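You operate a simulated robot arm through the tools that you are given. There is no shell and no other tool.

You run a simulated robot arm. Do the job below in one go: nothing can be reset, and whatever is moved stays where it is left.

JOB
Wind the yellow lead onto the grey reel and lock the winder.
Fine: fit the reel on the winder first; the plug goes in its clip; wind the whole lead.
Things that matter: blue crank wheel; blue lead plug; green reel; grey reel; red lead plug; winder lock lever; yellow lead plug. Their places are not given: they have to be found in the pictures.

The check looks at the end state, three seconds after you hand in, the way a careful person would. Anything else that was tipped, shoved, dropped, spilled or broken makes it a failure.

ROBOT AND FRAMES
A 7-joint arm with a fingered hand, fixed in place. Base frame: the origin is at the foot of the arm, x ahead of it, y to its left, z up. Lengths are in m, angles in rad, forces in N, time in s.
Its first joint turns from -1.204 to 3.002 rad. Payload 5 kg.
The tool frame sits at the grasp point between the pads (the TCP): z along the fingers, y along the line on which they close. The tips reach 0.032 m beyond it. Largest opening 0.16 m; the body of the gripper starts 0.089 m behind the TCP. The gripper is a hand of 3 fingers: y runs from the thumb to the fingers, the wrist lies at [0, 0, -0.252] in the tool frame, and closing takes about 1.5 s.
Orientation is that of the tool frame in the base frame, as a unit quaternion [w, x, y, z]. With the fingers straight down and closing along the base's y, the tool's x points along the base's -x, its y along +y and its z along -z.

CONTROLS
- The arm moves only by the tool step_arm. Its argument "plan" is a list of rows, each a list of 7 numbers: the shift along the tool's x, y, z in m, then the turn, a rotation vector about the tool's x, y, z in rad, then the gripper command, from -1 (fully open) to 1 (shut), values between in proportion. In form: [[dx, dy, dz, rx, ry, rz, claw], ...]. A call has 1 to 20 rows; each row shifts and turns the commanded pose from where the row before left it, along the tool's axes as they then stand. Rows are played at 5 a second. More than 0.05 m and 0.15 rad between two rows, or a gripper value outside its range, and nothing of the call is played. Where a pose cannot be reached the arm comes as near as it can. A force on the tool above 90 N (or 10 N above the force at the start of the call, whichever is more), or a blocked arm, ends the call early, and 0.2 s more pass. Each finger travels about 0.108 m/s and halts on what it meets, pressing with about 25 N; the grip force reading is that of the motor and also rises with nothing between the fingers. The clock runs only during rows and for 0.2 s after the last one: add rows that do not move to give the fingers time. It gives the time, the measured TCP pose, the force on the tool (base axes), the opening and the grip force at its end, in the units of the frame above (readings bear some noise), with the torque about the TCP (base axes, N m) and any sound that the robot's microphone picked up.
- Cameras (640 x 400 px; columns grow to the right, rows downward): "scene" is fixed at [0.0387, 0.6527, 1.5547]; the picture's right is [-0.84, -0.55, 0.00], its down [-0.24, 0.36, -0.90] and it looks along [0.50, -0.75, -0.43] (base axes); focal length 352 px, centre (320, 200). "wrist" rides on the gripper at [0.065, -0.004, -0.116] in the tool frame; the picture's right is [0.06, 1.00, 0.00], its down [-0.87, 0.05, -0.49] and it looks along [-0.49, 0.03, 0.87] (tool axes); focal length 261 px, centre (320, 200).
- get_image(camera): a new picture of that camera. The clock stands still meanwhile.
- move_column(by): slides the trunk up (or, below 0, down) by that many m; the arm rides with it, the base frame stays. It gives what a move gives, with no picture.
- preshape(shape): the hand has 3 fingers and takes this shape, open, in about a second: jaw (thumb against the fingers, like two jaws); tri (thumb and two fingers); tip (a fingertip pinch); poke (one finger out to press); point (the index stretched); flat (the hand flat); cup (the hand cupped); fist (a fist). The gripper value then closes the fingers along that shape, each until it touches; the sizes above hold for jaw. It gives what a move gives, with no picture.
- measure_at(camera, pixels): there is no depth. For up to 12 entries [column, row, z] of the newest picture of that camera ("zoom" is the newest enlarged one), the place [x, y] in the base frame at which the ray of that pixel passes the height z, good to about 0.003 m, but the place of the scene camera against the robot may be out by one fixed shift of up to 0.025 m in any direction. The clock stands still meanwhile.
- close_up(camera, box): a new picture of the part [left, top, right, bottom] of that camera's present view, enlarged. The clock stands still meanwhile.
- sign_off(): hands the job in; it is judged then, once.

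Leave the gripper open and the arm clear of the work at the hand-in unless told otherwise.

The tools are called after "Request:" as name(argument=value, ...) on one line, values as JSON. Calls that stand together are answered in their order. step_arm: Moves the arm, as the interface text tells. Its arguments: {"type":"object","properties":{"plan":{"type":"array","items":{"type":"array","items":{"type":"number"}}}},"required":["plan"]} The other tools are called the same way: move_column (by) slides the trunk up or down; preshape (shape) gives the hand a shape; get_image (camera) takes a picture; measure_at (camera, pixels) gives the place at which the rays of pixels pass given heights; close_up (camera, box) takes an enlarged picture of a part of a camera's view; sign_off () hands the job in.

At the start:

```text
t: 0.0
eef_pos: [0.624, -0.1623, 1.1021]
tcp_rot: [0.001, 0.001, 1.0, 0.001]
wrist_force: [0.1, 0.5, 0.0]
moment: [0.0, 0.03, 0.0]
grip_width: 0.1601
grip_force: 0.0
shape: jaw
trunk travel left (down, up): [-0.6, 0.34]
```

scene: 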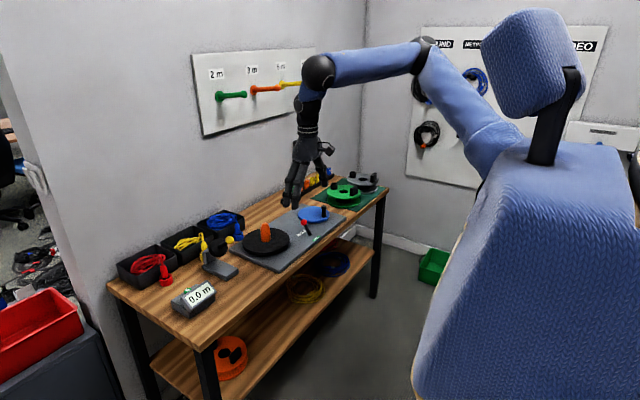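
wrist: 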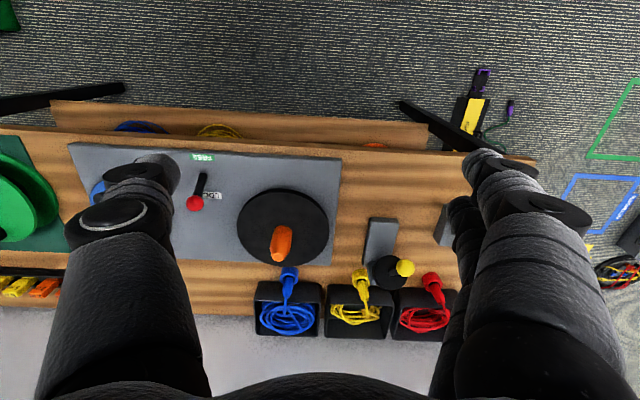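

I see a bench with a winder (grey plate, black turntable with an orange spindle, blue crank wheel, red-knobbed lever), three lead bins, a measuring box reading 0.0 m, and reels on a green mat. I'll take enlarged pictures to see the details.

Request:
close_up(camera="scene", box=[100, 160, 260, 320])

Request:
close_up(camera="scene", box=[230, 150, 400, 290])

Request:
close_up(camera="wrist", box=[160, 130, 480, 350])

Request:
close_up(camera="wrist", box=[0, 100, 200, 320])

```text
2.50 times, centred on (180, 240) of scene
```

zoom: 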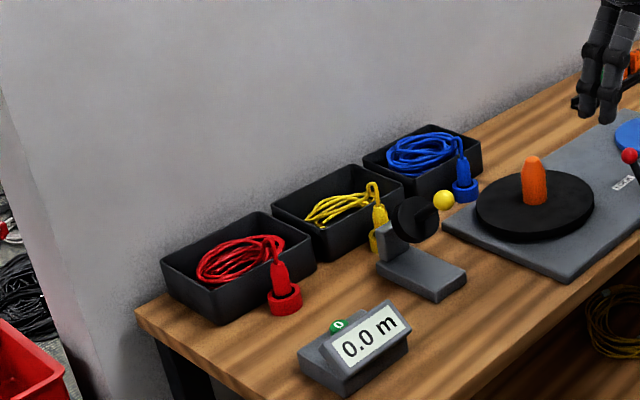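

```text
2.86 times, centred on (315, 220) of scene
```

zoom: 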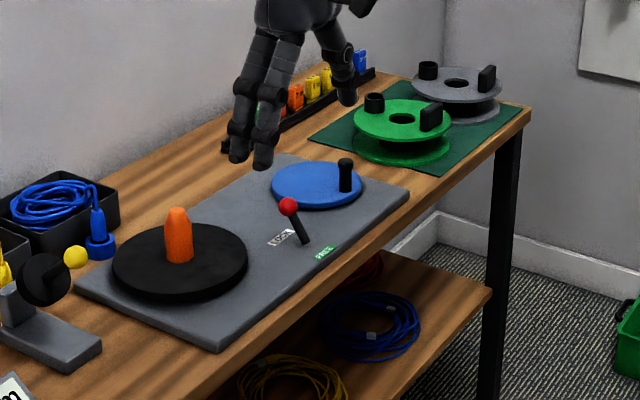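

```text
1.82 times, centred on (320, 240) of wrist
```

zoom: 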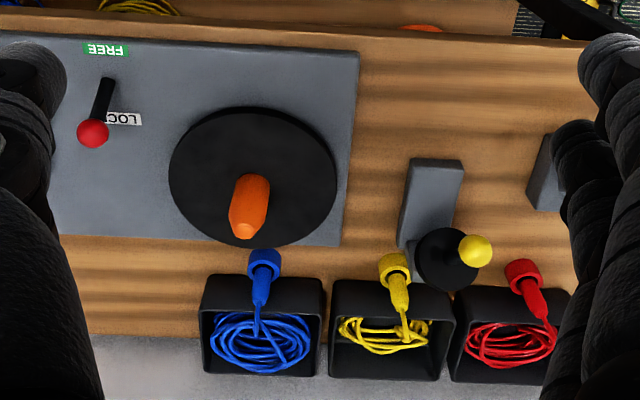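

```text
1.82 times, centred on (100, 210) of wrist
```

zoom: 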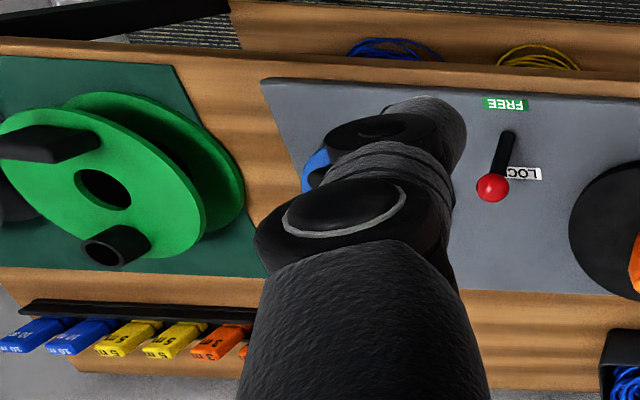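

I want the bench height, so I'll measure the same points in both cameras at several heights: the plate corner at wrist (340,158) and scene (280,270), and the red knob at wrist (194,203) and scene (304,222).

Request:
get_image(camera="scene")

Request:
get_image(camera="wrist")

Request:
measure_at(camera="wrist", pixels=[[340, 158, 0.6], [340, 158, 0.7], [340, 158, 0.8], [340, 158, 0.9], [194, 203, 0.7], [194, 203, 0.8], [194, 203, 0.9]])

Request:
measure_at(camera="scene", pixels=[[280, 270, 0.6], [280, 270, 0.7], [280, 270, 0.8], [280, 270, 0.9], [304, 222, 0.7], [304, 222, 0.8], [304, 222, 0.9]])

```text
taken
```

scene: 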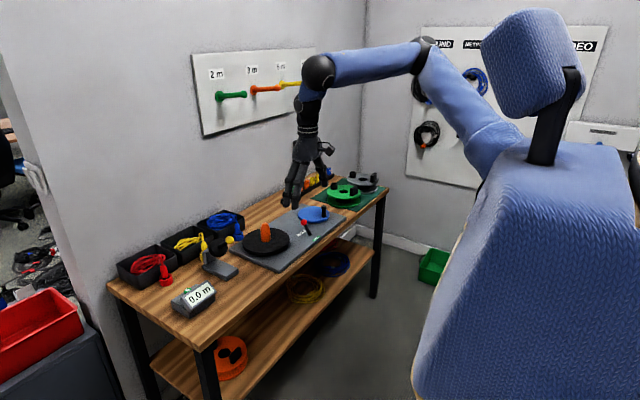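

```text
taken
```

wrist: 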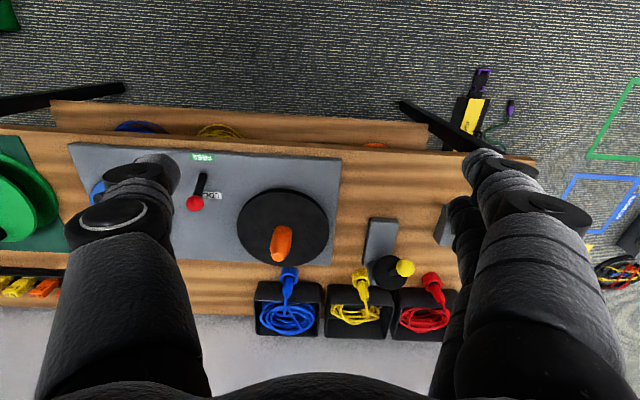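

```text
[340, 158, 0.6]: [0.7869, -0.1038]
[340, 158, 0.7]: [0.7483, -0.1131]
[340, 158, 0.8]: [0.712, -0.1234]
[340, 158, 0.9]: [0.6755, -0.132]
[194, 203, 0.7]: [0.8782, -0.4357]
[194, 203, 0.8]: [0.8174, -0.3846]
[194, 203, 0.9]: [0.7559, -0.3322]
```

```text
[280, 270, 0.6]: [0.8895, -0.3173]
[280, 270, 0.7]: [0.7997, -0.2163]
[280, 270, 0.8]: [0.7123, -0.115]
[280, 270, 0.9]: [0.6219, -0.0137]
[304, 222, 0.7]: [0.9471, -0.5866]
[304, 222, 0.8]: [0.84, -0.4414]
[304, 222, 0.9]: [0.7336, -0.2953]
```

The plate is about 0.795 m high and the knob about 0.86 m. Now I'll take rough places of the other items.

Request:
measure_at(camera="scene", pixels=[[362, 179, 0.85], [343, 192, 0.85], [314, 213, 0.82], [323, 207, 0.85], [265, 240, 0.82], [265, 228, 0.88], [203, 250, 0.8], [235, 236, 0.82], [166, 280, 0.8], [193, 300, 0.8], [299, 234, 0.8], [220, 263, 0.8]])

Request:
measure_at(camera="wrist", pixels=[[283, 225, 0.81], [280, 258, 0.88], [358, 270, 0.8], [288, 272, 0.8], [432, 278, 0.8], [203, 175, 0.8], [205, 157, 0.8], [215, 195, 0.8], [20, 200, 0.85]])

```text
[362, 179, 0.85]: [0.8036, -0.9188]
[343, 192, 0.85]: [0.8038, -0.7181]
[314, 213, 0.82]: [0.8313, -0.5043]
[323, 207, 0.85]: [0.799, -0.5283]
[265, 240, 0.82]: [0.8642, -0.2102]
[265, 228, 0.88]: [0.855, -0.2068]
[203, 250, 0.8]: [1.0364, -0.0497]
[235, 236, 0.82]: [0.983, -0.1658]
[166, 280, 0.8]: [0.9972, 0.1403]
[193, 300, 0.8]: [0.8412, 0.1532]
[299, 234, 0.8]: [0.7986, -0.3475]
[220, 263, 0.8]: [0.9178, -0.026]
```

```text
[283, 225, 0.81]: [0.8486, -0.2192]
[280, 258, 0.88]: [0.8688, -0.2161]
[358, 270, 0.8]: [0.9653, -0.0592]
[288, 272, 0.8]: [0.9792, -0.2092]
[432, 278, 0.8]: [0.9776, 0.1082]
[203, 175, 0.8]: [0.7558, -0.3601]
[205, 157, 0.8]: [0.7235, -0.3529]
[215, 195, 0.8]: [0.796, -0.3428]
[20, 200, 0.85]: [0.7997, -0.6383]
```

The grey reel is near (0.80,-0.92), which is far from the base, so I'll move the hand over toward y≈-0.65 at this height for a look with the wrist camera.

Request:
step_arm(plan=[[0, -0.05, 0, 0, 0, 0, -1], [0, -0.05, 0, 0, 0, 0, -1], [0, -0.05, 0, 0, 0, 0, -1], [0, -0.05, 0, 0, 0, 0, -1], [0, -0.05, 0, 0, 0, 0, -1], [0, -0.05, 0, 0, 0, 0, -1], [0, -0.05, 0, 0, 0, 0, -1], [0, -0.05, 0, 0, 0, 0, -1], [0, -0.05, 0, 0, 0, 0, -1], [0, -0.05, 0, 0, 0, 0, -1], [0, 0, 0, 0, 0, 0, -1]])

Request:
get_image(camera="wrist")

Request:
get_image(camera="scene")

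```text
t: 2.4
eef_pos: [0.6736, -0.6246, 1.0683]
tcp_rot: [0.002, 0.0, 1.0, 0.0]
wrist_force: [-0.8, 0.4, 0.4]
moment: [-0.02, -0.01, 0.06]
grip_width: 0.1597
grip_force: 0.1
shape: jaw
out of reach, approached as far as the arm can: row 8, 9, 10
trunk travel left (down, up): [-0.6, 0.34]
```

```text
taken
```

wrist: 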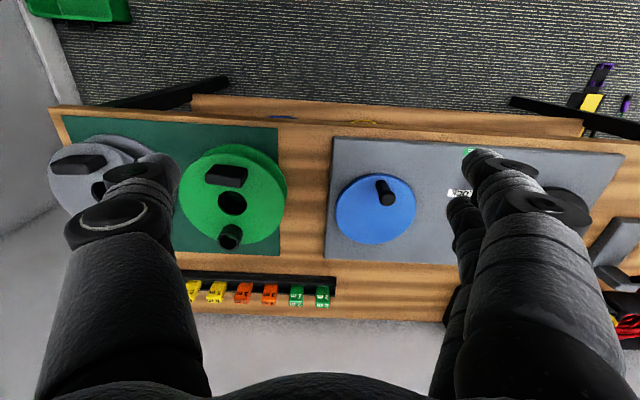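

```text
taken
```

scene: 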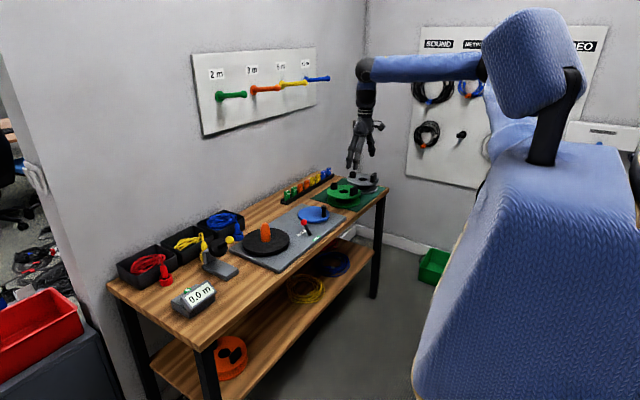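

The arm hit its reach limit here. I'll measure the reels in this wrist view: grey centre about (97,190), its block (80,163), green centre hole (232,204), wheel knob (386,190).

Request:
close_up(camera="wrist", box=[30, 100, 350, 300])

Request:
measure_at(camera="wrist", pixels=[[97, 188, 0.82], [97, 188, 0.86], [80, 163, 0.88], [48, 170, 0.85], [232, 204, 0.84], [225, 175, 0.86], [228, 236, 0.86], [376, 208, 0.82], [386, 190, 0.85], [60, 110, 0.78], [48, 110, 0.78]])

Request:
close_up(camera="scene", box=[270, 150, 430, 250])

```text
2.00 times, centred on (190, 200) of wrist
```

zoom: 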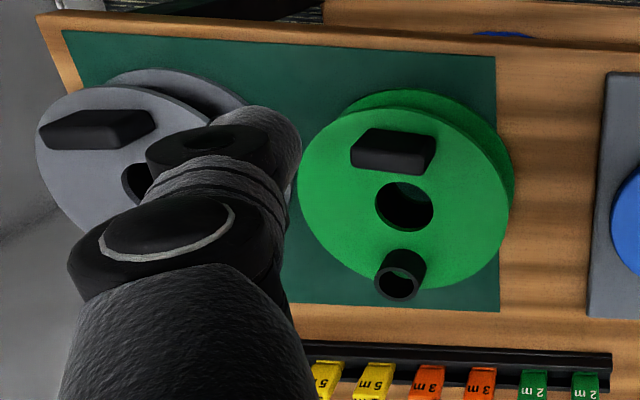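

```text
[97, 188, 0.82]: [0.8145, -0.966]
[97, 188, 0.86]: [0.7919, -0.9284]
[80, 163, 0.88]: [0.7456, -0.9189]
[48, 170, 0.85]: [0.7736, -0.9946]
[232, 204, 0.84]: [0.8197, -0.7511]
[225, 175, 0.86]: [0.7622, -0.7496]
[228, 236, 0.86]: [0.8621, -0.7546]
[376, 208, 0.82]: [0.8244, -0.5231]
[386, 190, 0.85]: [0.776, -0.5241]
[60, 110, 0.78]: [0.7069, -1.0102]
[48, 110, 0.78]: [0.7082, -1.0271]
```

```text
4.00 times, centred on (350, 200) of scene
```

zoom: 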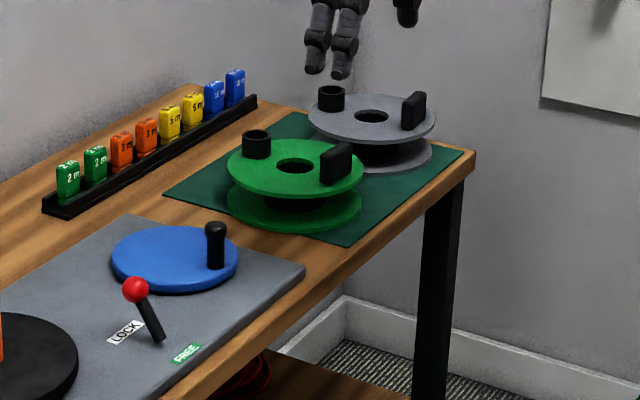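

The grey reel centre is about (0.80,-0.93), some 1.2 m from the base axis. A vertical tool can't reach that, so I'll need to tilt the hand outward. I'll back off a little, raise the trunk 0.1 m, and turn the hand so it heads toward the reel.

Request:
step_arm(plan=[[0, 0.04, 0, 0, 0, 0, -1], [0, 0.04, 0, 0, 0, 0, -1], [0, 0.04, 0, 0, 0, 0, -1], [0, 0, 0, 0, 0, 0, -1]])

Request:
move_column(by=0.1)

Request:
step_arm(plan=[[0, 0, 0, 0, 0, 0.15, -1], [0, 0, 0, 0, 0, 0.15, -1], [0, 0, 0, 0, 0, 0.15, -1], [0, 0, 0, 0, 0, 0.15, -1], [0, 0, 0, 0, 0, 0.15, -1], [0, 0, 0, 0, 0, 0.15, -1], [0, 0, 0, 0, 0, 0, -1]])

Request:
get_image(camera="wrist")

Request:
get_image(camera="scene")

```text
t: 3.4
eef_pos: [0.6729, -0.5037, 1.0683]
tcp_rot: [0.0, 0.0, 1.0, 0.0]
wrist_force: [-0.3, -0.4, 0.2]
moment: [0.02, 0.01, 0.03]
grip_width: 0.1601
grip_force: 0.1
shape: jaw
trunk travel left (down, up): [-0.6, 0.34]
```

```text
t: 4.7
eef_pos: [0.6743, -0.5046, 1.1692]
tcp_rot: [0.001, 0.0, 1.0, -0.001]
wrist_force: [-0.9, 1.1, 0.4]
moment: [0.0, 0.0, 0.0]
grip_width: 0.1601
grip_force: 0.1
shape: jaw
trunk travel left (down, up): [-0.7, 0.24]
```

```text
t: 6.3
eef_pos: [0.6734, -0.5039, 1.169]
tcp_rot: [0.0, 0.436, 0.9, 0.0]
wrist_force: [0.4, -0.7, 0.0]
moment: [0.02, 0.01, -0.01]
grip_width: 0.1601
grip_force: 0.0
shape: jaw
trunk travel left (down, up): [-0.7, 0.24]
```

```text
taken
```

wrist: 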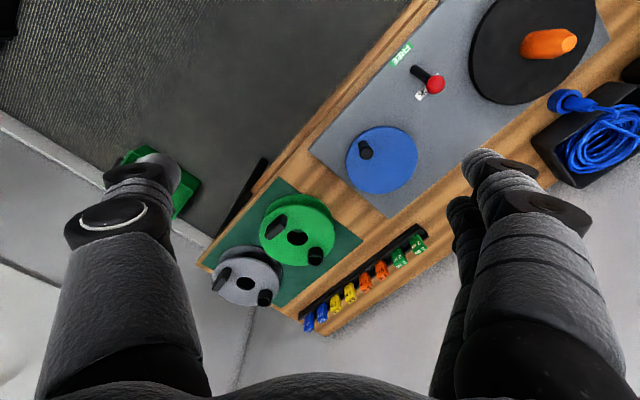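

```text
taken
```

scene: 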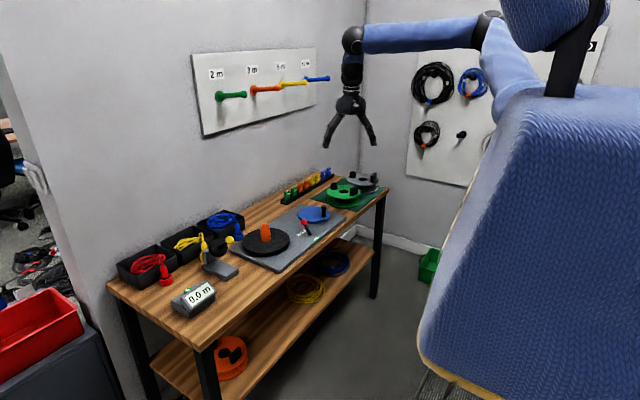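

Now the grey reel shows clearly at about (247,281). I'll zoom in on it.

Request:
close_up(camera="wrist", box=[190, 180, 350, 320])

Request:
close_up(camera="scene", box=[320, 150, 400, 220])

Request:
close_up(camera="wrist", box=[340, 20, 500, 120])

```text
2.86 times, centred on (270, 250) of wrist
```

zoom: 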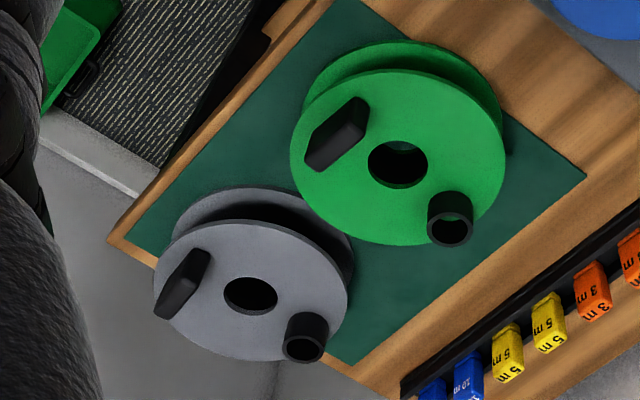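

```text
5.71 times, centred on (360, 185) of scene
```

zoom: 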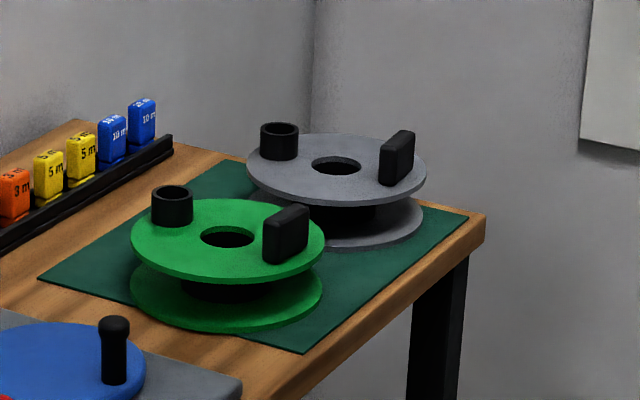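

```text
4.00 times, centred on (420, 70) of wrist
```

zoom: 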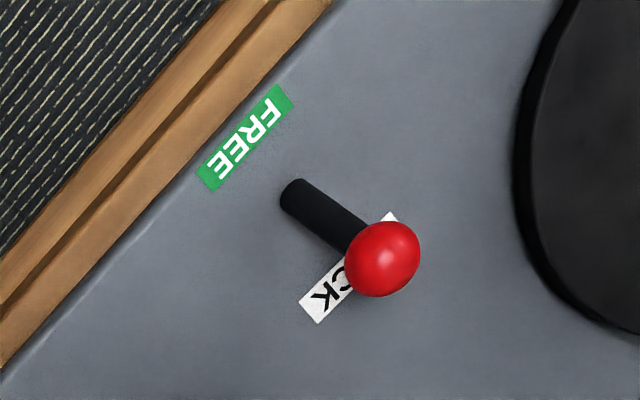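

The lever leans onto LOCK, so it is locked now. I'll measure the reels from this view at several heights to pin down the flange height, using the green hole at (297,238), grey hole (245.5,283.5), and the block and clip.

Request:
measure_at(camera="wrist", pixels=[[297.2, 237.7, 0.8], [297.2, 237.7, 0.84], [297.2, 237.7, 0.88], [245.4, 283.5, 0.82], [245.4, 283.5, 0.84], [245.4, 283.5, 0.86], [221, 282, 0.87], [217, 290, 0.87], [231, 268, 0.87], [264.5, 296, 0.87]])

Request:
measure_at(camera="scene", pixels=[[363.2, 179.1, 0.82], [363.2, 179.1, 0.84], [363.2, 179.1, 0.86], [344.3, 191.6, 0.82], [344.3, 191.6, 0.84], [344.3, 191.6, 0.86]])

```text
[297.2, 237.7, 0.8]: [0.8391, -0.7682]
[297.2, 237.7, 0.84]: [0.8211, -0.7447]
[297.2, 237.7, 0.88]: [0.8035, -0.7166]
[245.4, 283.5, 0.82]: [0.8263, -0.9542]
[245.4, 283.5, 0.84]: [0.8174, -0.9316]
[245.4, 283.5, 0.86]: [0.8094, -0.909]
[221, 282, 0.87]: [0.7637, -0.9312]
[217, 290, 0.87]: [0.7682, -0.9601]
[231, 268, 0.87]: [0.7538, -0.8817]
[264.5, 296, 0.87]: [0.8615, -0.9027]
```

```text
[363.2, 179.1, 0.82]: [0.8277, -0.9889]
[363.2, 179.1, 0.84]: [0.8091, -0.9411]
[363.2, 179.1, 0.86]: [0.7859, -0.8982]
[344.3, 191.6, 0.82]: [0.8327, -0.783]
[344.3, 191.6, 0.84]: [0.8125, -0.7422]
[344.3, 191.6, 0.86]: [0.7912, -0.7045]
```

The flange top is at about z=0.84, the grey hole at (0.817,-0.932), and the block at about (0.764,-0.93). I'll tilt the hand outward about 50° and see how the reach changes.

Request:
step_arm(plan=[[0, 0, 0, 0, -0.15, 0, -1], [0, 0, 0, 0, -0.15, 0, -1], [0, 0, 0, 0, -0.15, 0, -1], [0, 0, 0, 0, -0.15, 0, -1], [0, 0, 0, 0, -0.15, 0, -1], [0, 0, 0, 0, -0.12, 0, -1], [0, 0, 0, 0, 0, 0, -1]])

Request:
get_image(camera="wrist")

Request:
get_image(camera="scene")

```text
t: 7.9
eef_pos: [0.6906, -0.4976, 1.1684]
tcp_rot: [0.377, 0.394, 0.819, -0.176]
wrist_force: [0.0, -0.6, 0.5]
moment: [-0.01, -0.03, 0.04]
grip_width: 0.16
grip_force: 0.1
shape: jaw
out of reach, approached as far as the arm can: row 6
trunk travel left (down, up): [-0.7, 0.24]
```

```text
taken
```

wrist: 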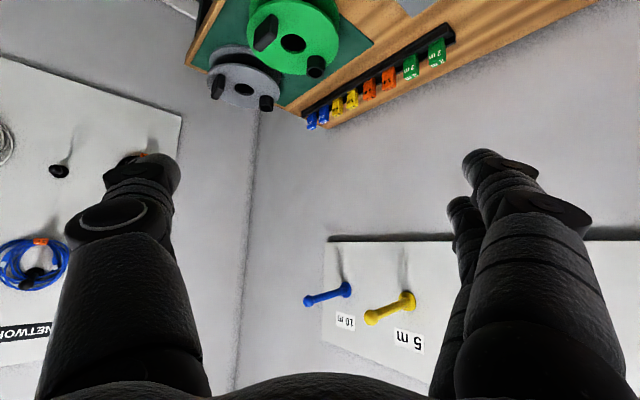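

```text
taken
```

scene: 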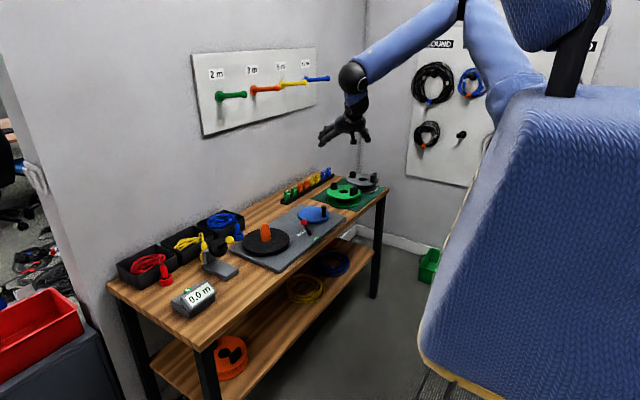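

That limit was only a bend limit in the wrist, and the tilt is about 49°. Now I'll move out over the table toward (0.69,-0.80,1.0).

Request:
step_arm(plan=[[-0.0035, -0.0239, 0.0358, 0, 0, 0, -1], [-0.0035, -0.0239, 0.0358, 0, 0, 0, -1], [-0.0035, -0.0239, 0.0358, 0, 0, 0, -1], [-0.0035, -0.0239, 0.0358, 0, 0, 0, -1], [-0.0035, -0.0239, 0.0358, 0, 0, 0, -1], [-0.0035, -0.0239, 0.0358, 0, 0, 0, -1], [-0.0035, -0.0239, 0.0358, 0, 0, 0, -1], [-0.0035, -0.0239, 0.0358, 0, 0, 0, -1], [0, 0, 0, 0, 0, 0, -1]])

Request:
get_image(camera="wrist")

Request:
get_image(camera="scene")

```text
t: 9.9
eef_pos: [0.702, -0.8012, 1.0019]
tcp_rot: [0.379, 0.395, 0.817, -0.184]
wrist_force: [0.8, -0.1, -1.0]
moment: [-0.03, 0.02, -0.06]
grip_width: 0.1602
grip_force: 0.0
shape: jaw
out of reach, approached as far as the arm can: row 1
trunk travel left (down, up): [-0.7, 0.24]
```

```text
taken
```

wrist: 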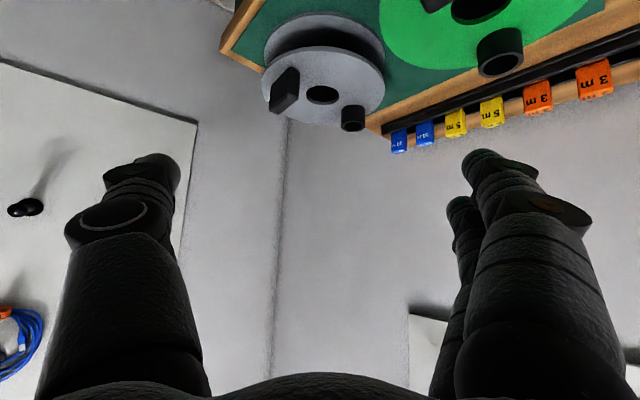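

```text
taken
```

scene: 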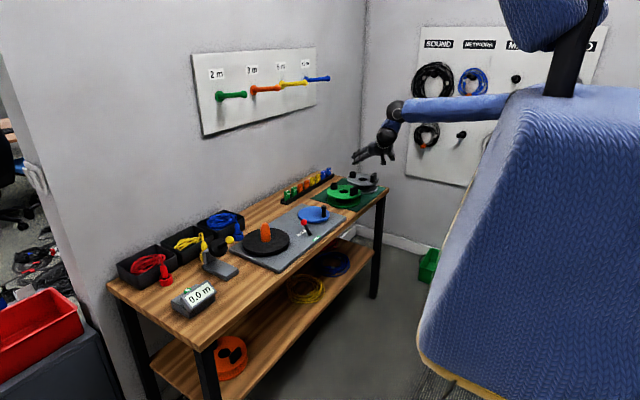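

That pose was reached at 1.07 m radius. I'll zoom in on the grey reel from here to locate the block.

Request:
close_up(camera="wrist", box=[220, 0, 420, 140])

```text
2.86 times, centred on (320, 70) of wrist
```

zoom: 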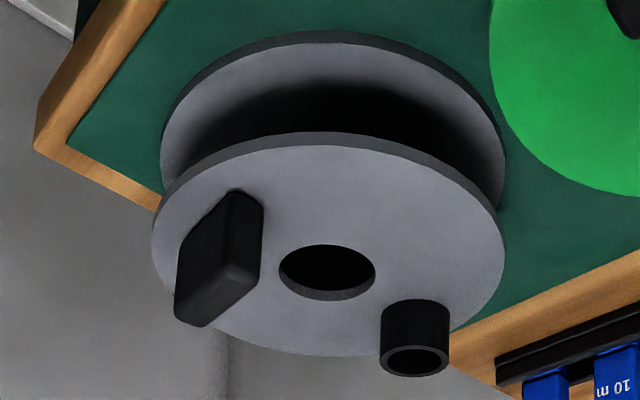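

In this upside-down view the block's base corners are at about zoom (235,190), (262,207), (178,245). Its top corners are at (258,272), (176,318), (205,327), and the hole is at (327,270). I'll measure these.

Request:
measure_at(camera="zoom", pixels=[[235, 190, 0.84], [262, 207, 0.84], [178, 245, 0.84], [327, 270, 0.84], [258, 272, 0.875], [176, 318, 0.875], [205, 327, 0.875], [258, 272, 0.885], [205, 327, 0.885], [152, 245, 0.84], [505, 245, 0.84], [413, 360, 0.87]])

```text
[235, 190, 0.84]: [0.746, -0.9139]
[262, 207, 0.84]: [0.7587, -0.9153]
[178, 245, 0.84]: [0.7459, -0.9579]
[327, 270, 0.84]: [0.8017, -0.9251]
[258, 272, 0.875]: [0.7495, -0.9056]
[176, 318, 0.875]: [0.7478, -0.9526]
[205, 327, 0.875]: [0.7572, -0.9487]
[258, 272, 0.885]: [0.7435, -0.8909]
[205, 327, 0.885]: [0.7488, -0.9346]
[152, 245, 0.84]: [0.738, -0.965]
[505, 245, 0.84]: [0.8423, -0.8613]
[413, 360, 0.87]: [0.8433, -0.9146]
```

The block is at x 0.746–0.759, y −0.914…−0.958, top about 0.873. I'll narrow the fingers to about 6 cm and move out to (0.74,-0.90,0.95), still above the reel, to test the reach.

Request:
step_arm(plan=[[-0.0064, -0.0079, 0.0278, 0, 0, 0, 0.25], [-0.0064, -0.0079, 0.0278, 0, 0, 0, 0.25], [-0.0064, -0.0079, 0.0278, 0, 0, 0, 0.25], [-0.0064, -0.0079, 0.0278, 0, 0, 0, 0.25], [0, 0, 0, 0, 0, 0, 0.25]])

Request:
get_image(camera="wrist")

Request:
close_up(camera="scene", box=[300, 70, 480, 230])

```text
t: 11.1
eef_pos: [0.7397, -0.9, 0.9546]
tcp_rot: [0.38, 0.394, 0.816, -0.183]
wrist_force: [0.0, -0.6, 0.5]
moment: [0.02, -0.03, 0.0]
grip_width: 0.0605
grip_force: 0.0
shape: jaw
trunk travel left (down, up): [-0.7, 0.24]
```

```text
taken
```

wrist: 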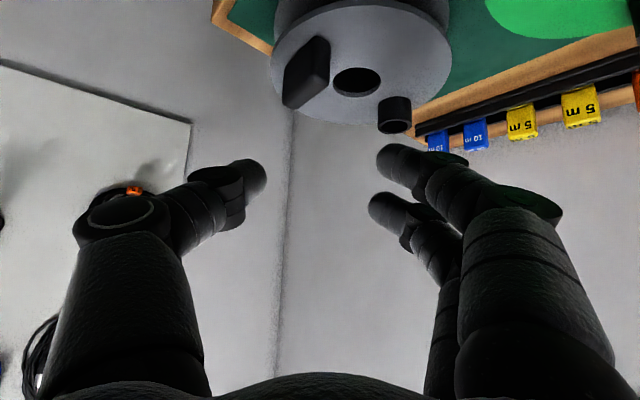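

```text
2.50 times, centred on (390, 150) of scene
```

zoom: 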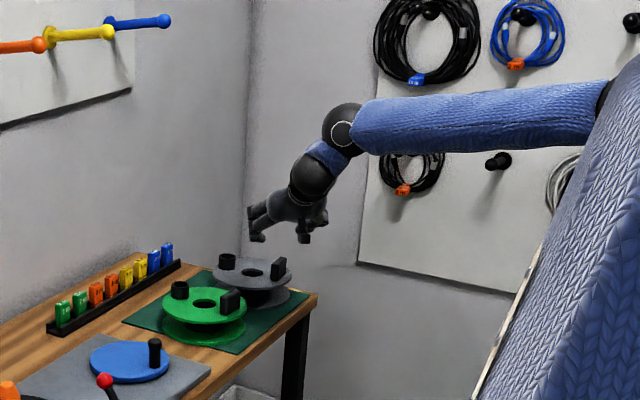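

The arm reached this pose with no limit, with its wrist at about 0.975 m radius. I'll now turn the hand about the vertical, 0.33 rad clockwise seen from above, so the closing line fits the block's thin side better, and check the reach again.

Request:
step_arm(plan=[[0, 0, 0, 0.084, 0, 0.071, 0.25], [0, 0, 0, 0.084, 0, 0.071, 0.25], [0, 0, 0, 0.084, 0, 0.071, 0.25], [0, 0, 0, 0, 0, 0, 0.25]])

Request:
get_image(camera="wrist")

```text
t: 12.1
eef_pos: [0.7383, -0.8996, 0.952]
tcp_rot: [0.344, 0.524, 0.741, -0.243]
wrist_force: [-0.5, 0.0, -0.4]
moment: [0.04, -0.03, 0.02]
grip_width: 0.0604
grip_force: 0.0
shape: jaw
trunk travel left (down, up): [-0.7, 0.24]
```

```text
taken
```

wrist: 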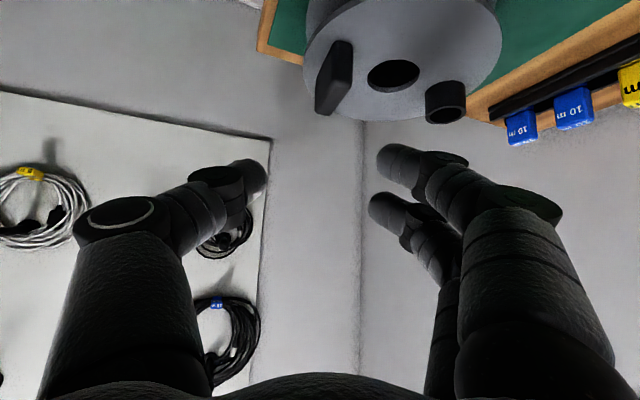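

Reached again. I'll zoom on the block from here to refine its place.

Request:
close_up(camera="wrist", box=[280, 0, 540, 162])

```text
2.46 times, centred on (410, 81) of wrist
```

zoom: 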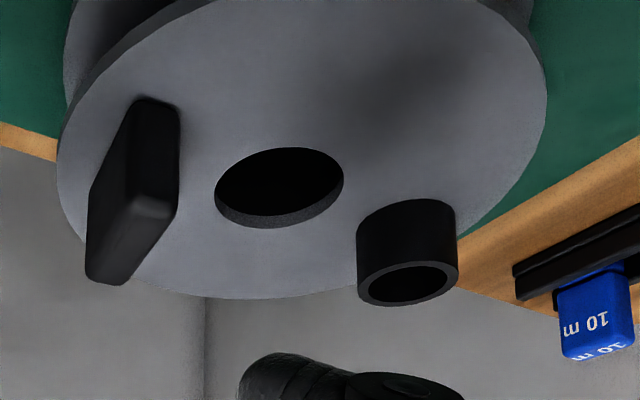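

The block's base corners are at zoom (135,98), (180,112), (90,190) and its top corners at (132,200), (173,212), (86,278), (123,285). I'll measure them.

Request:
measure_at(camera="zoom", pixels=[[135, 98, 0.84], [180, 112, 0.84], [90, 190, 0.84], [132, 200, 0.87], [173, 212, 0.87], [86, 278, 0.87], [123, 285, 0.87], [279, 182, 0.84], [132, 200, 0.88], [123, 285, 0.88], [408, 285, 0.865]])

```text
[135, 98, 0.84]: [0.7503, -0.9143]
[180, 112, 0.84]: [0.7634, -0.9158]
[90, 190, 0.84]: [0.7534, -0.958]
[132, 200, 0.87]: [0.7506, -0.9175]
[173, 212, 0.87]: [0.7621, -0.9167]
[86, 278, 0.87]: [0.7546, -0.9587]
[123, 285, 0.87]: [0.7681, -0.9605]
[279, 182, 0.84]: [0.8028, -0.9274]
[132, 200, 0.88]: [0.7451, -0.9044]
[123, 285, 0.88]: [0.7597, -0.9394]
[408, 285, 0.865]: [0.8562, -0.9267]
```

The block centre is (0.759,-0.937) with its top at 0.87. I'm descending to (0.757,-0.930,0.886) with the fingers straddling the block.

Request:
step_arm(plan=[[0.0072, 0.002, 0.0175, 0, 0, 0, 0.25], [0.0072, 0.002, 0.0175, 0, 0, 0, 0.25], [0.0072, 0.002, 0.0175, 0, 0, 0, 0.25], [0.0072, 0.002, 0.0175, 0, 0, 0, 0.25], [0, 0, 0, 0, 0, 0, 0.25]])

Request:
get_image(camera="wrist")

Request:
close_up(camera="scene", box=[310, 110, 430, 220])

```text
t: 13.3
eef_pos: [0.7584, -0.9284, 0.8825]
tcp_rot: [0.344, 0.523, 0.741, -0.243]
wrist_force: [-0.6, -0.6, 0.3]
moment: [0.03, 0.02, -0.01]
grip_width: 0.0603
grip_force: 0.0
shape: jaw
trunk travel left (down, up): [-0.7, 0.24]
```

```text
taken
```

wrist: 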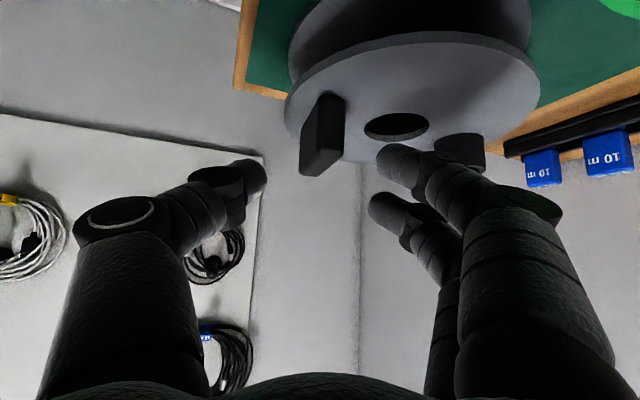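

```text
3.64 times, centred on (370, 165) of scene
```

zoom: 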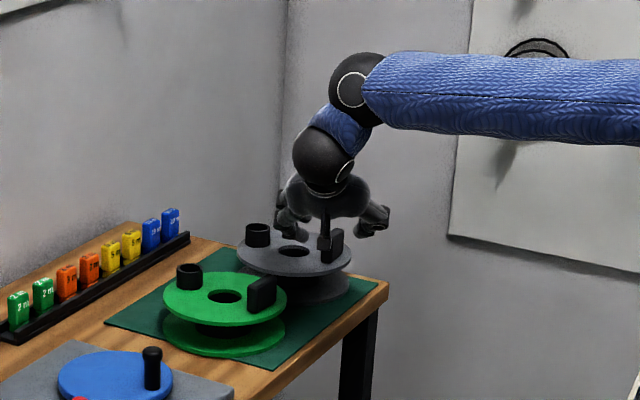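

Reached, with no contact. To let the fingers go deeper around the block, I'll reduce the tilt by 0.2 rad about the TCP and see whether the reach still allows it.

Request:
step_arm(plan=[[0, 0, 0, 0, 0.07, 0, 0.25], [0, 0, 0, 0, 0.07, 0, 0.25], [0, 0, 0, 0, 0.06, 0, 0.25], [0, 0, 0, 0, 0, 0, 0.25]])

Request:
get_image(camera="wrist")

```text
t: 14.3
eef_pos: [0.7578, -0.9282, 0.884]
tcp_rot: [0.268, 0.545, 0.771, -0.189]
wrist_force: [-0.4, 0.6, -0.3]
moment: [0.0, 0.05, -0.03]
grip_width: 0.0603
grip_force: 0.1
shape: jaw
trunk travel left (down, up): [-0.7, 0.24]
```

```text
taken
```

wrist: 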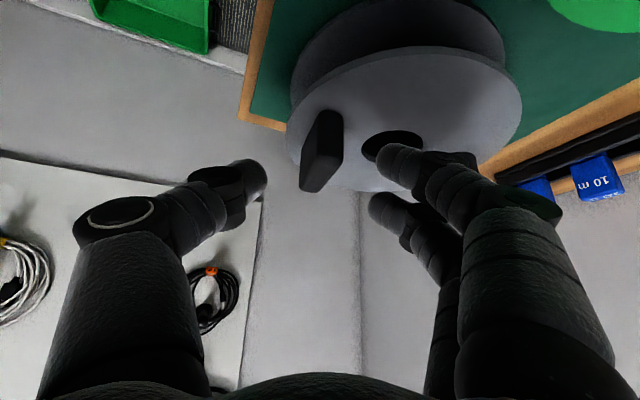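

It's still in reach at 38° tilt. I'll try reducing the tilt further.

Request:
step_arm(plan=[[0, 0, 0, 0, 0.07, 0, 0.25], [0, 0, 0, 0, 0.07, 0, 0.25], [0, 0, 0, 0, 0.06, 0, 0.25], [0, 0, 0, 0, 0, 0, 0.25]])

Request:
get_image(camera="wrist")

Request:
get_image(camera="scene")

```text
t: 15.3
eef_pos: [0.7581, -0.9278, 0.8845]
tcp_rot: [0.19, 0.561, 0.795, -0.133]
wrist_force: [0.2, 0.2, 0.4]
moment: [0.01, 0.01, 0.0]
grip_width: 0.0605
grip_force: 0.2
shape: jaw
trunk travel left (down, up): [-0.7, 0.24]
```

```text
taken
```

wrist: 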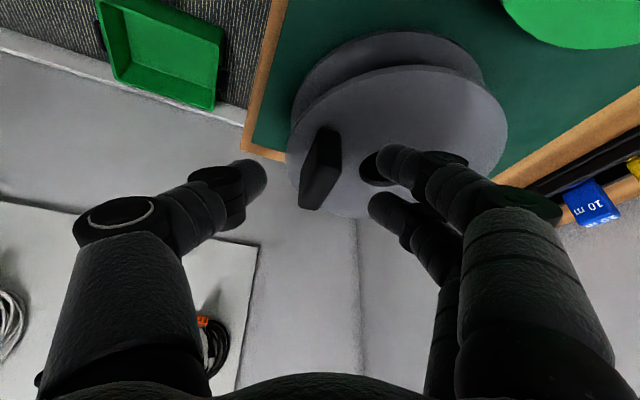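

```text
taken
```

scene: 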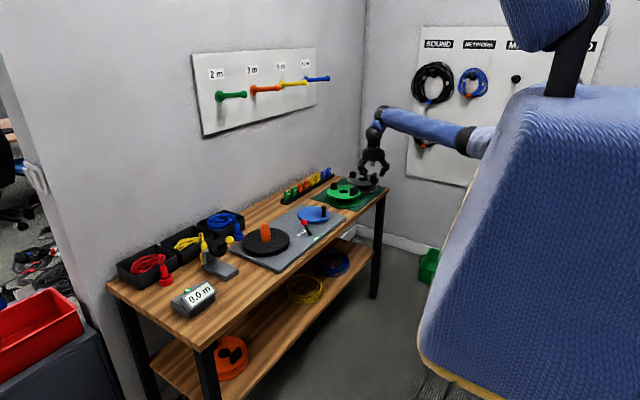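

At 27° it's still in reach, so the higher trunk helps. I'll continue toward vertical.

Request:
step_arm(plan=[[0, 0, 0, 0, 0.08, 0, 0.25], [0, 0, 0, 0, 0.08, 0, 0.25], [0, 0, 0, 0, 0.08, 0, 0.25], [0, 0, 0, 0, 0, 0, 0.25]])

Request:
get_image(camera="wrist")

```text
t: 16.3
eef_pos: [0.7568, -0.9303, 0.8832]
tcp_rot: [0.094, 0.574, 0.811, -0.065]
wrist_force: [-0.2, 0.1, -0.5]
moment: [0.02, 0.0, 0.0]
grip_width: 0.0604
grip_force: 0.1
shape: jaw
trunk travel left (down, up): [-0.7, 0.24]
```

```text
taken
```

wrist: 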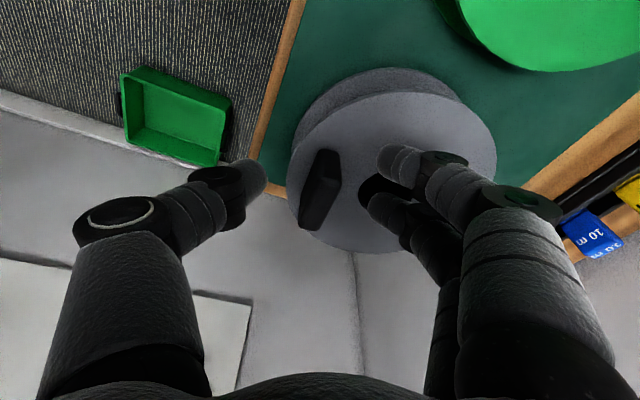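

Only 13° of tilt remains, so I'll go fully vertical.

Request:
step_arm(plan=[[0, 0, 0, 0, 0.08, 0, 0.25], [0, 0, 0, 0, 0.08, 0, 0.25], [0, 0, 0, 0, 0.067, 0, 0.25], [0, 0, 0, 0, 0, 0, 0.25]])

Request:
get_image(camera="wrist")

```text
t: 17.3
eef_pos: [0.7587, -0.9291, 0.8847]
tcp_rot: [0.002, 0.578, 0.816, 0.0]
wrist_force: [-0.2, -0.1, 0.2]
moment: [-0.03, -0.03, 0.01]
grip_width: 0.0605
grip_force: 0.0
shape: jaw
trunk travel left (down, up): [-0.7, 0.24]
```

```text
taken
```

wrist: 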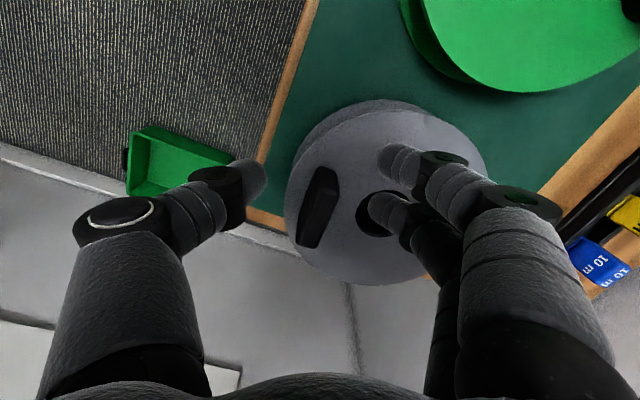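

The hand is vertical above the block. Next I'll turn 0.24 rad so the closing line matches the block's thin side, centre on it, and lower to z≈0.876.

Request:
step_arm(plan=[[0, 0, 0, 0, 0, 0.12, 0.25], [0, 0, 0, 0, 0, 0.12, 0.25], [-0.004, 0, 0.004, 0, 0, 0, 0.25], [-0.003, 0, 0.005, 0, 0, 0, 0.25], [0, 0, 0, 0, 0, 0, 0.25]])

Request:
get_image(camera="wrist")

Request:
close_up(camera="scene", box=[310, 110, 430, 220])

```text
t: 18.5
eef_pos: [0.7577, -0.9366, 0.8751]
tcp_rot: [0.001, 0.671, 0.742, 0.0]
wrist_force: [-0.1, -0.1, -0.5]
moment: [0.01, -0.01, -0.01]
grip_width: 0.0599
grip_force: 0.0
shape: jaw
trunk travel left (down, up): [-0.7, 0.24]
```

```text
taken
```

wrist: 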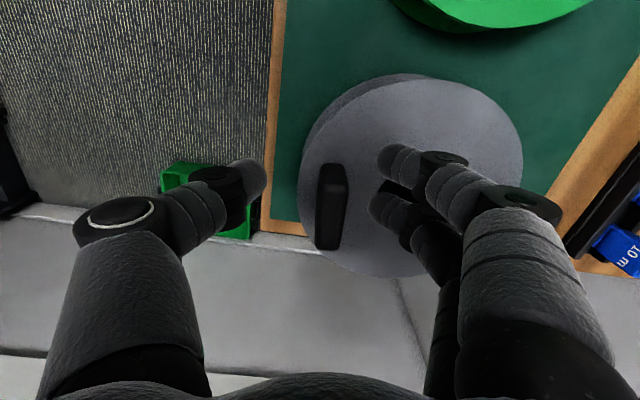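

```text
3.64 times, centred on (370, 165) of scene
```

zoom: 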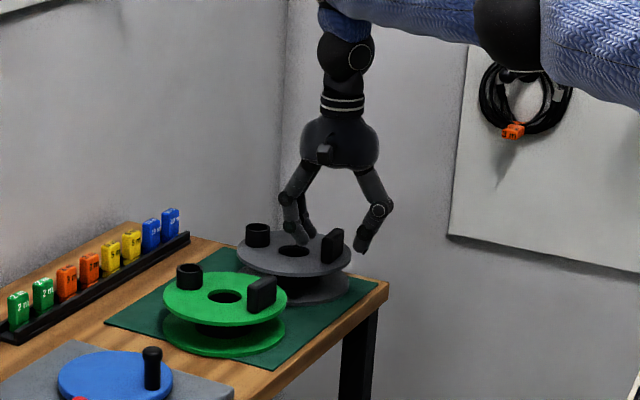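

It's well aligned; the block sits about 5 mm toward the finger side. I'll shift 5 mm and close.

Request:
step_arm(plan=[[0, 0.005, 0, 0, 0, 0, 0.25], [0, 0, 0, 0, 0, 0, 1], [0, 0, 0, 0, 0, 0, 1], [0, 0, 0, 0, 0, 0, 1], [0, 0, 0, 0, 0, 0, 1], [0, 0, 0, 0, 0, 0, 1], [0, 0, 0, 0, 0, 0, 1]])

Request:
get_image(camera="wrist")

```text
t: 20.1
eef_pos: [0.764, -0.9346, 0.875]
tcp_rot: [0.002, 0.67, 0.742, 0.0]
wrist_force: [0.2, 1.5, 0.7]
moment: [0.03, -0.01, 0.18]
grip_width: 0.003
grip_force: 24.4
shape: jaw
trunk travel left (down, up): [-0.7, 0.24]
```

```text
taken
```

wrist: 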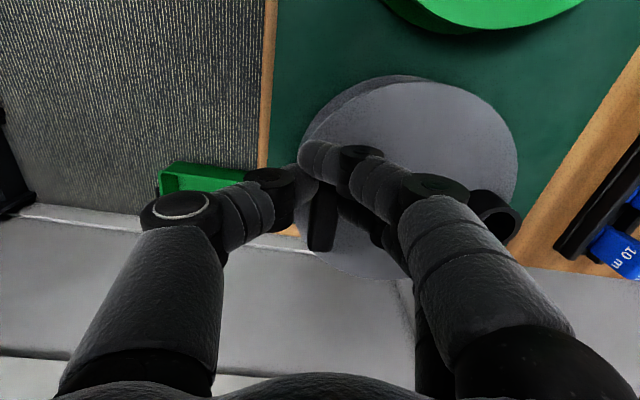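

The grip force reads 24 N but the width reads only 3 mm. I'll zoom in to see whether the fingers really hold the block.

Request:
close_up(camera="wrist", box=[240, 110, 400, 270])

Request:
close_up(camera="scene", box=[340, 140, 400, 200])

```text
2.50 times, centred on (320, 190) of wrist
```

zoom: 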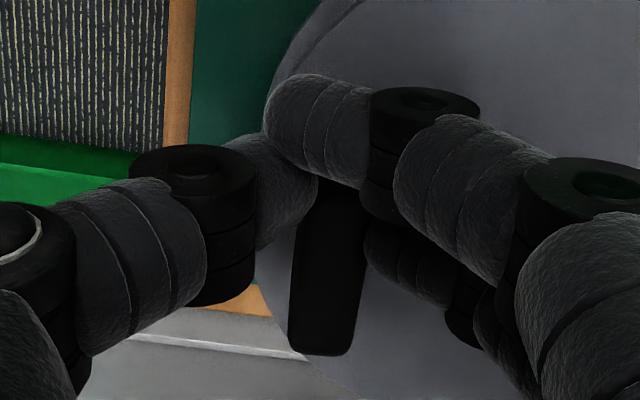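

```text
6.67 times, centred on (370, 170) of scene
```

zoom: 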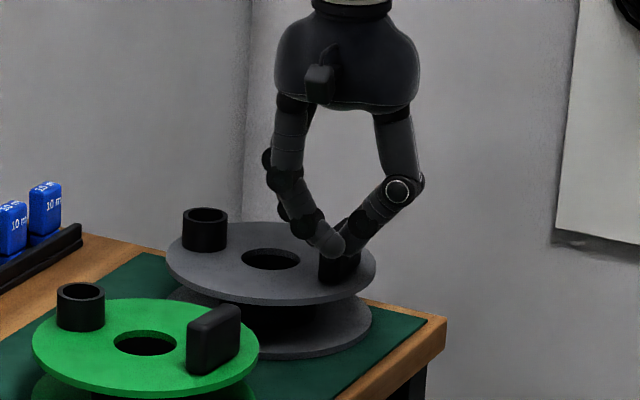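

The near finger slipped past the block's near end. I'll reopen, shift 15 mm outward along the block and regrip.

Request:
step_arm(plan=[[0, 0, 0, 0, 0, 0, 0.25], [0, 0, 0, 0, 0, 0, 0.25], [0, 0, 0, 0, 0, 0, 0.25], [-0.008, 0, 0, 0, 0, 0, 0.25], [-0.007, 0, 0, 0, 0, 0, 0.25], [0, 0, 0, 0, 0, 0, 0.25]])

Request:
close_up(camera="wrist", box=[240, 110, 400, 270])

```text
t: 21.5
eef_pos: [0.7663, -0.9483, 0.8745]
tcp_rot: [0.001, 0.671, 0.741, -0.001]
wrist_force: [1.2, 0.5, -1.0]
moment: [0.01, 0.0, 0.02]
grip_width: 0.0595
grip_force: 0.0
shape: jaw
trunk travel left (down, up): [-0.7, 0.24]
```

```text
2.50 times, centred on (320, 190) of wrist
```

zoom: 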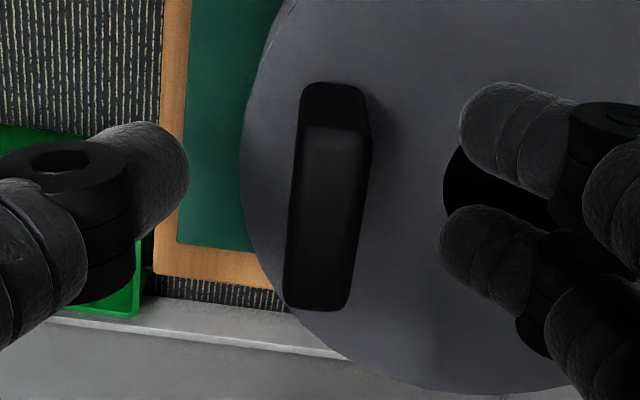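

Now both fingers face the block and the thumb faces its middle, so I'll close.

Request:
step_arm(plan=[[0, 0.003, 0, 0, 0, 0, 0.25], [0, 0, 0, 0, 0, 0, 1], [0, 0, 0, 0, 0, 0, 1], [0, 0, 0, 0, 0, 0, 1], [0, 0, 0, 0, 0, 0, 1], [0, 0, 0, 0, 0, 0, 1], [0, 0, 0, 0, 0, 0, 1]])

Request:
close_up(camera="wrist", box=[240, 110, 400, 270])

```text
t: 23.1
eef_pos: [0.7679, -0.9505, 0.8761]
tcp_rot: [0.0, 0.671, 0.741, -0.001]
wrist_force: [0.0, 0.2, 0.4]
moment: [0.04, -0.02, 0.04]
grip_width: 0.0122
grip_force: 25.0
shape: jaw
trunk travel left (down, up): [-0.7, 0.24]
```

```text
2.50 times, centred on (320, 190) of wrist
```

zoom: 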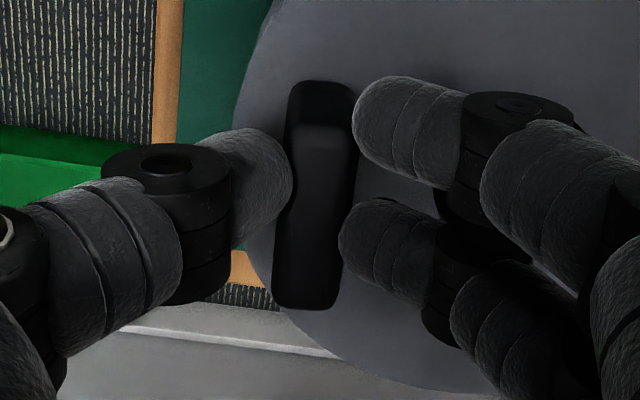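

The grip width is now 12 mm, matching the block. I'll lift slowly by 4 cm and check for tilt or slip.

Request:
step_arm(plan=[[0, 0, -0.005, 0, 0, 0, 1], [0, 0, -0.007, 0, 0, 0, 1], [0, 0, -0.01, 0, 0, 0, 1], [0, 0, -0.01, 0, 0, 0, 1], [0, 0, -0.01, 0, 0, 0, 1], [0, 0, 0, 0, 0, 0, 1]])

Request:
get_image(camera="wrist")

Request:
close_up(camera="scene", box=[320, 120, 420, 210])

```text
t: 24.5
eef_pos: [0.7693, -0.95, 0.9163]
tcp_rot: [0.0, 0.671, 0.741, -0.001]
wrist_force: [0.1, -0.5, -3.1]
moment: [0.01, 0.1, 0.03]
grip_width: 0.0121
grip_force: 25.0
shape: jaw
trunk travel left (down, up): [-0.7, 0.24]
```

```text
taken
```

wrist: 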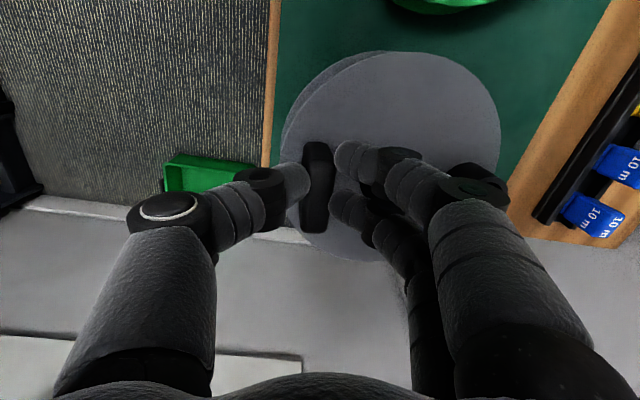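

```text
4.44 times, centred on (370, 165) of scene
```

zoom: 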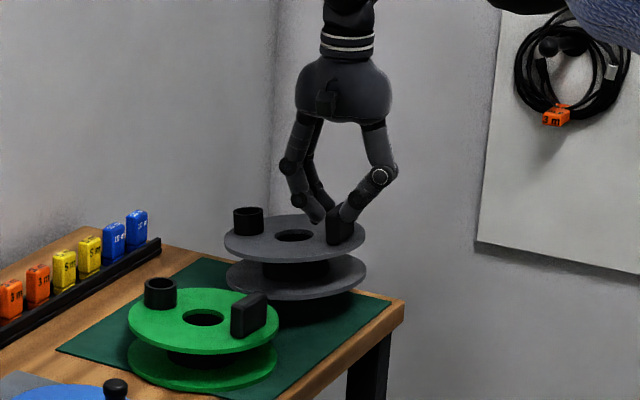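

The reel is lifted level, weighing about 3 N. I'll raise it over everything using the trunk, since the arm keeps its reach that way.

Request:
move_column(by=0.1)

Request:
get_image(camera="scene")

```text
t: 25.9
eef_pos: [0.7676, -0.9489, 1.0165]
tcp_rot: [0.002, 0.672, 0.741, 0.0]
wrist_force: [0.2, -0.2, -1.2]
moment: [0.01, 0.12, -0.02]
grip_width: 0.0126
grip_force: 25.3
shape: jaw
trunk travel left (down, up): [-0.8, 0.14]
```

```text
taken
```

scene: 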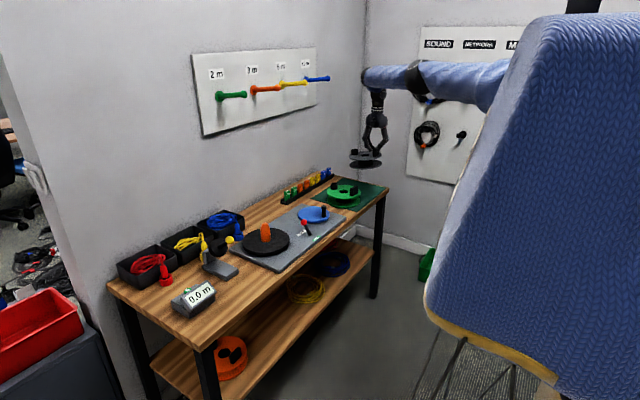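

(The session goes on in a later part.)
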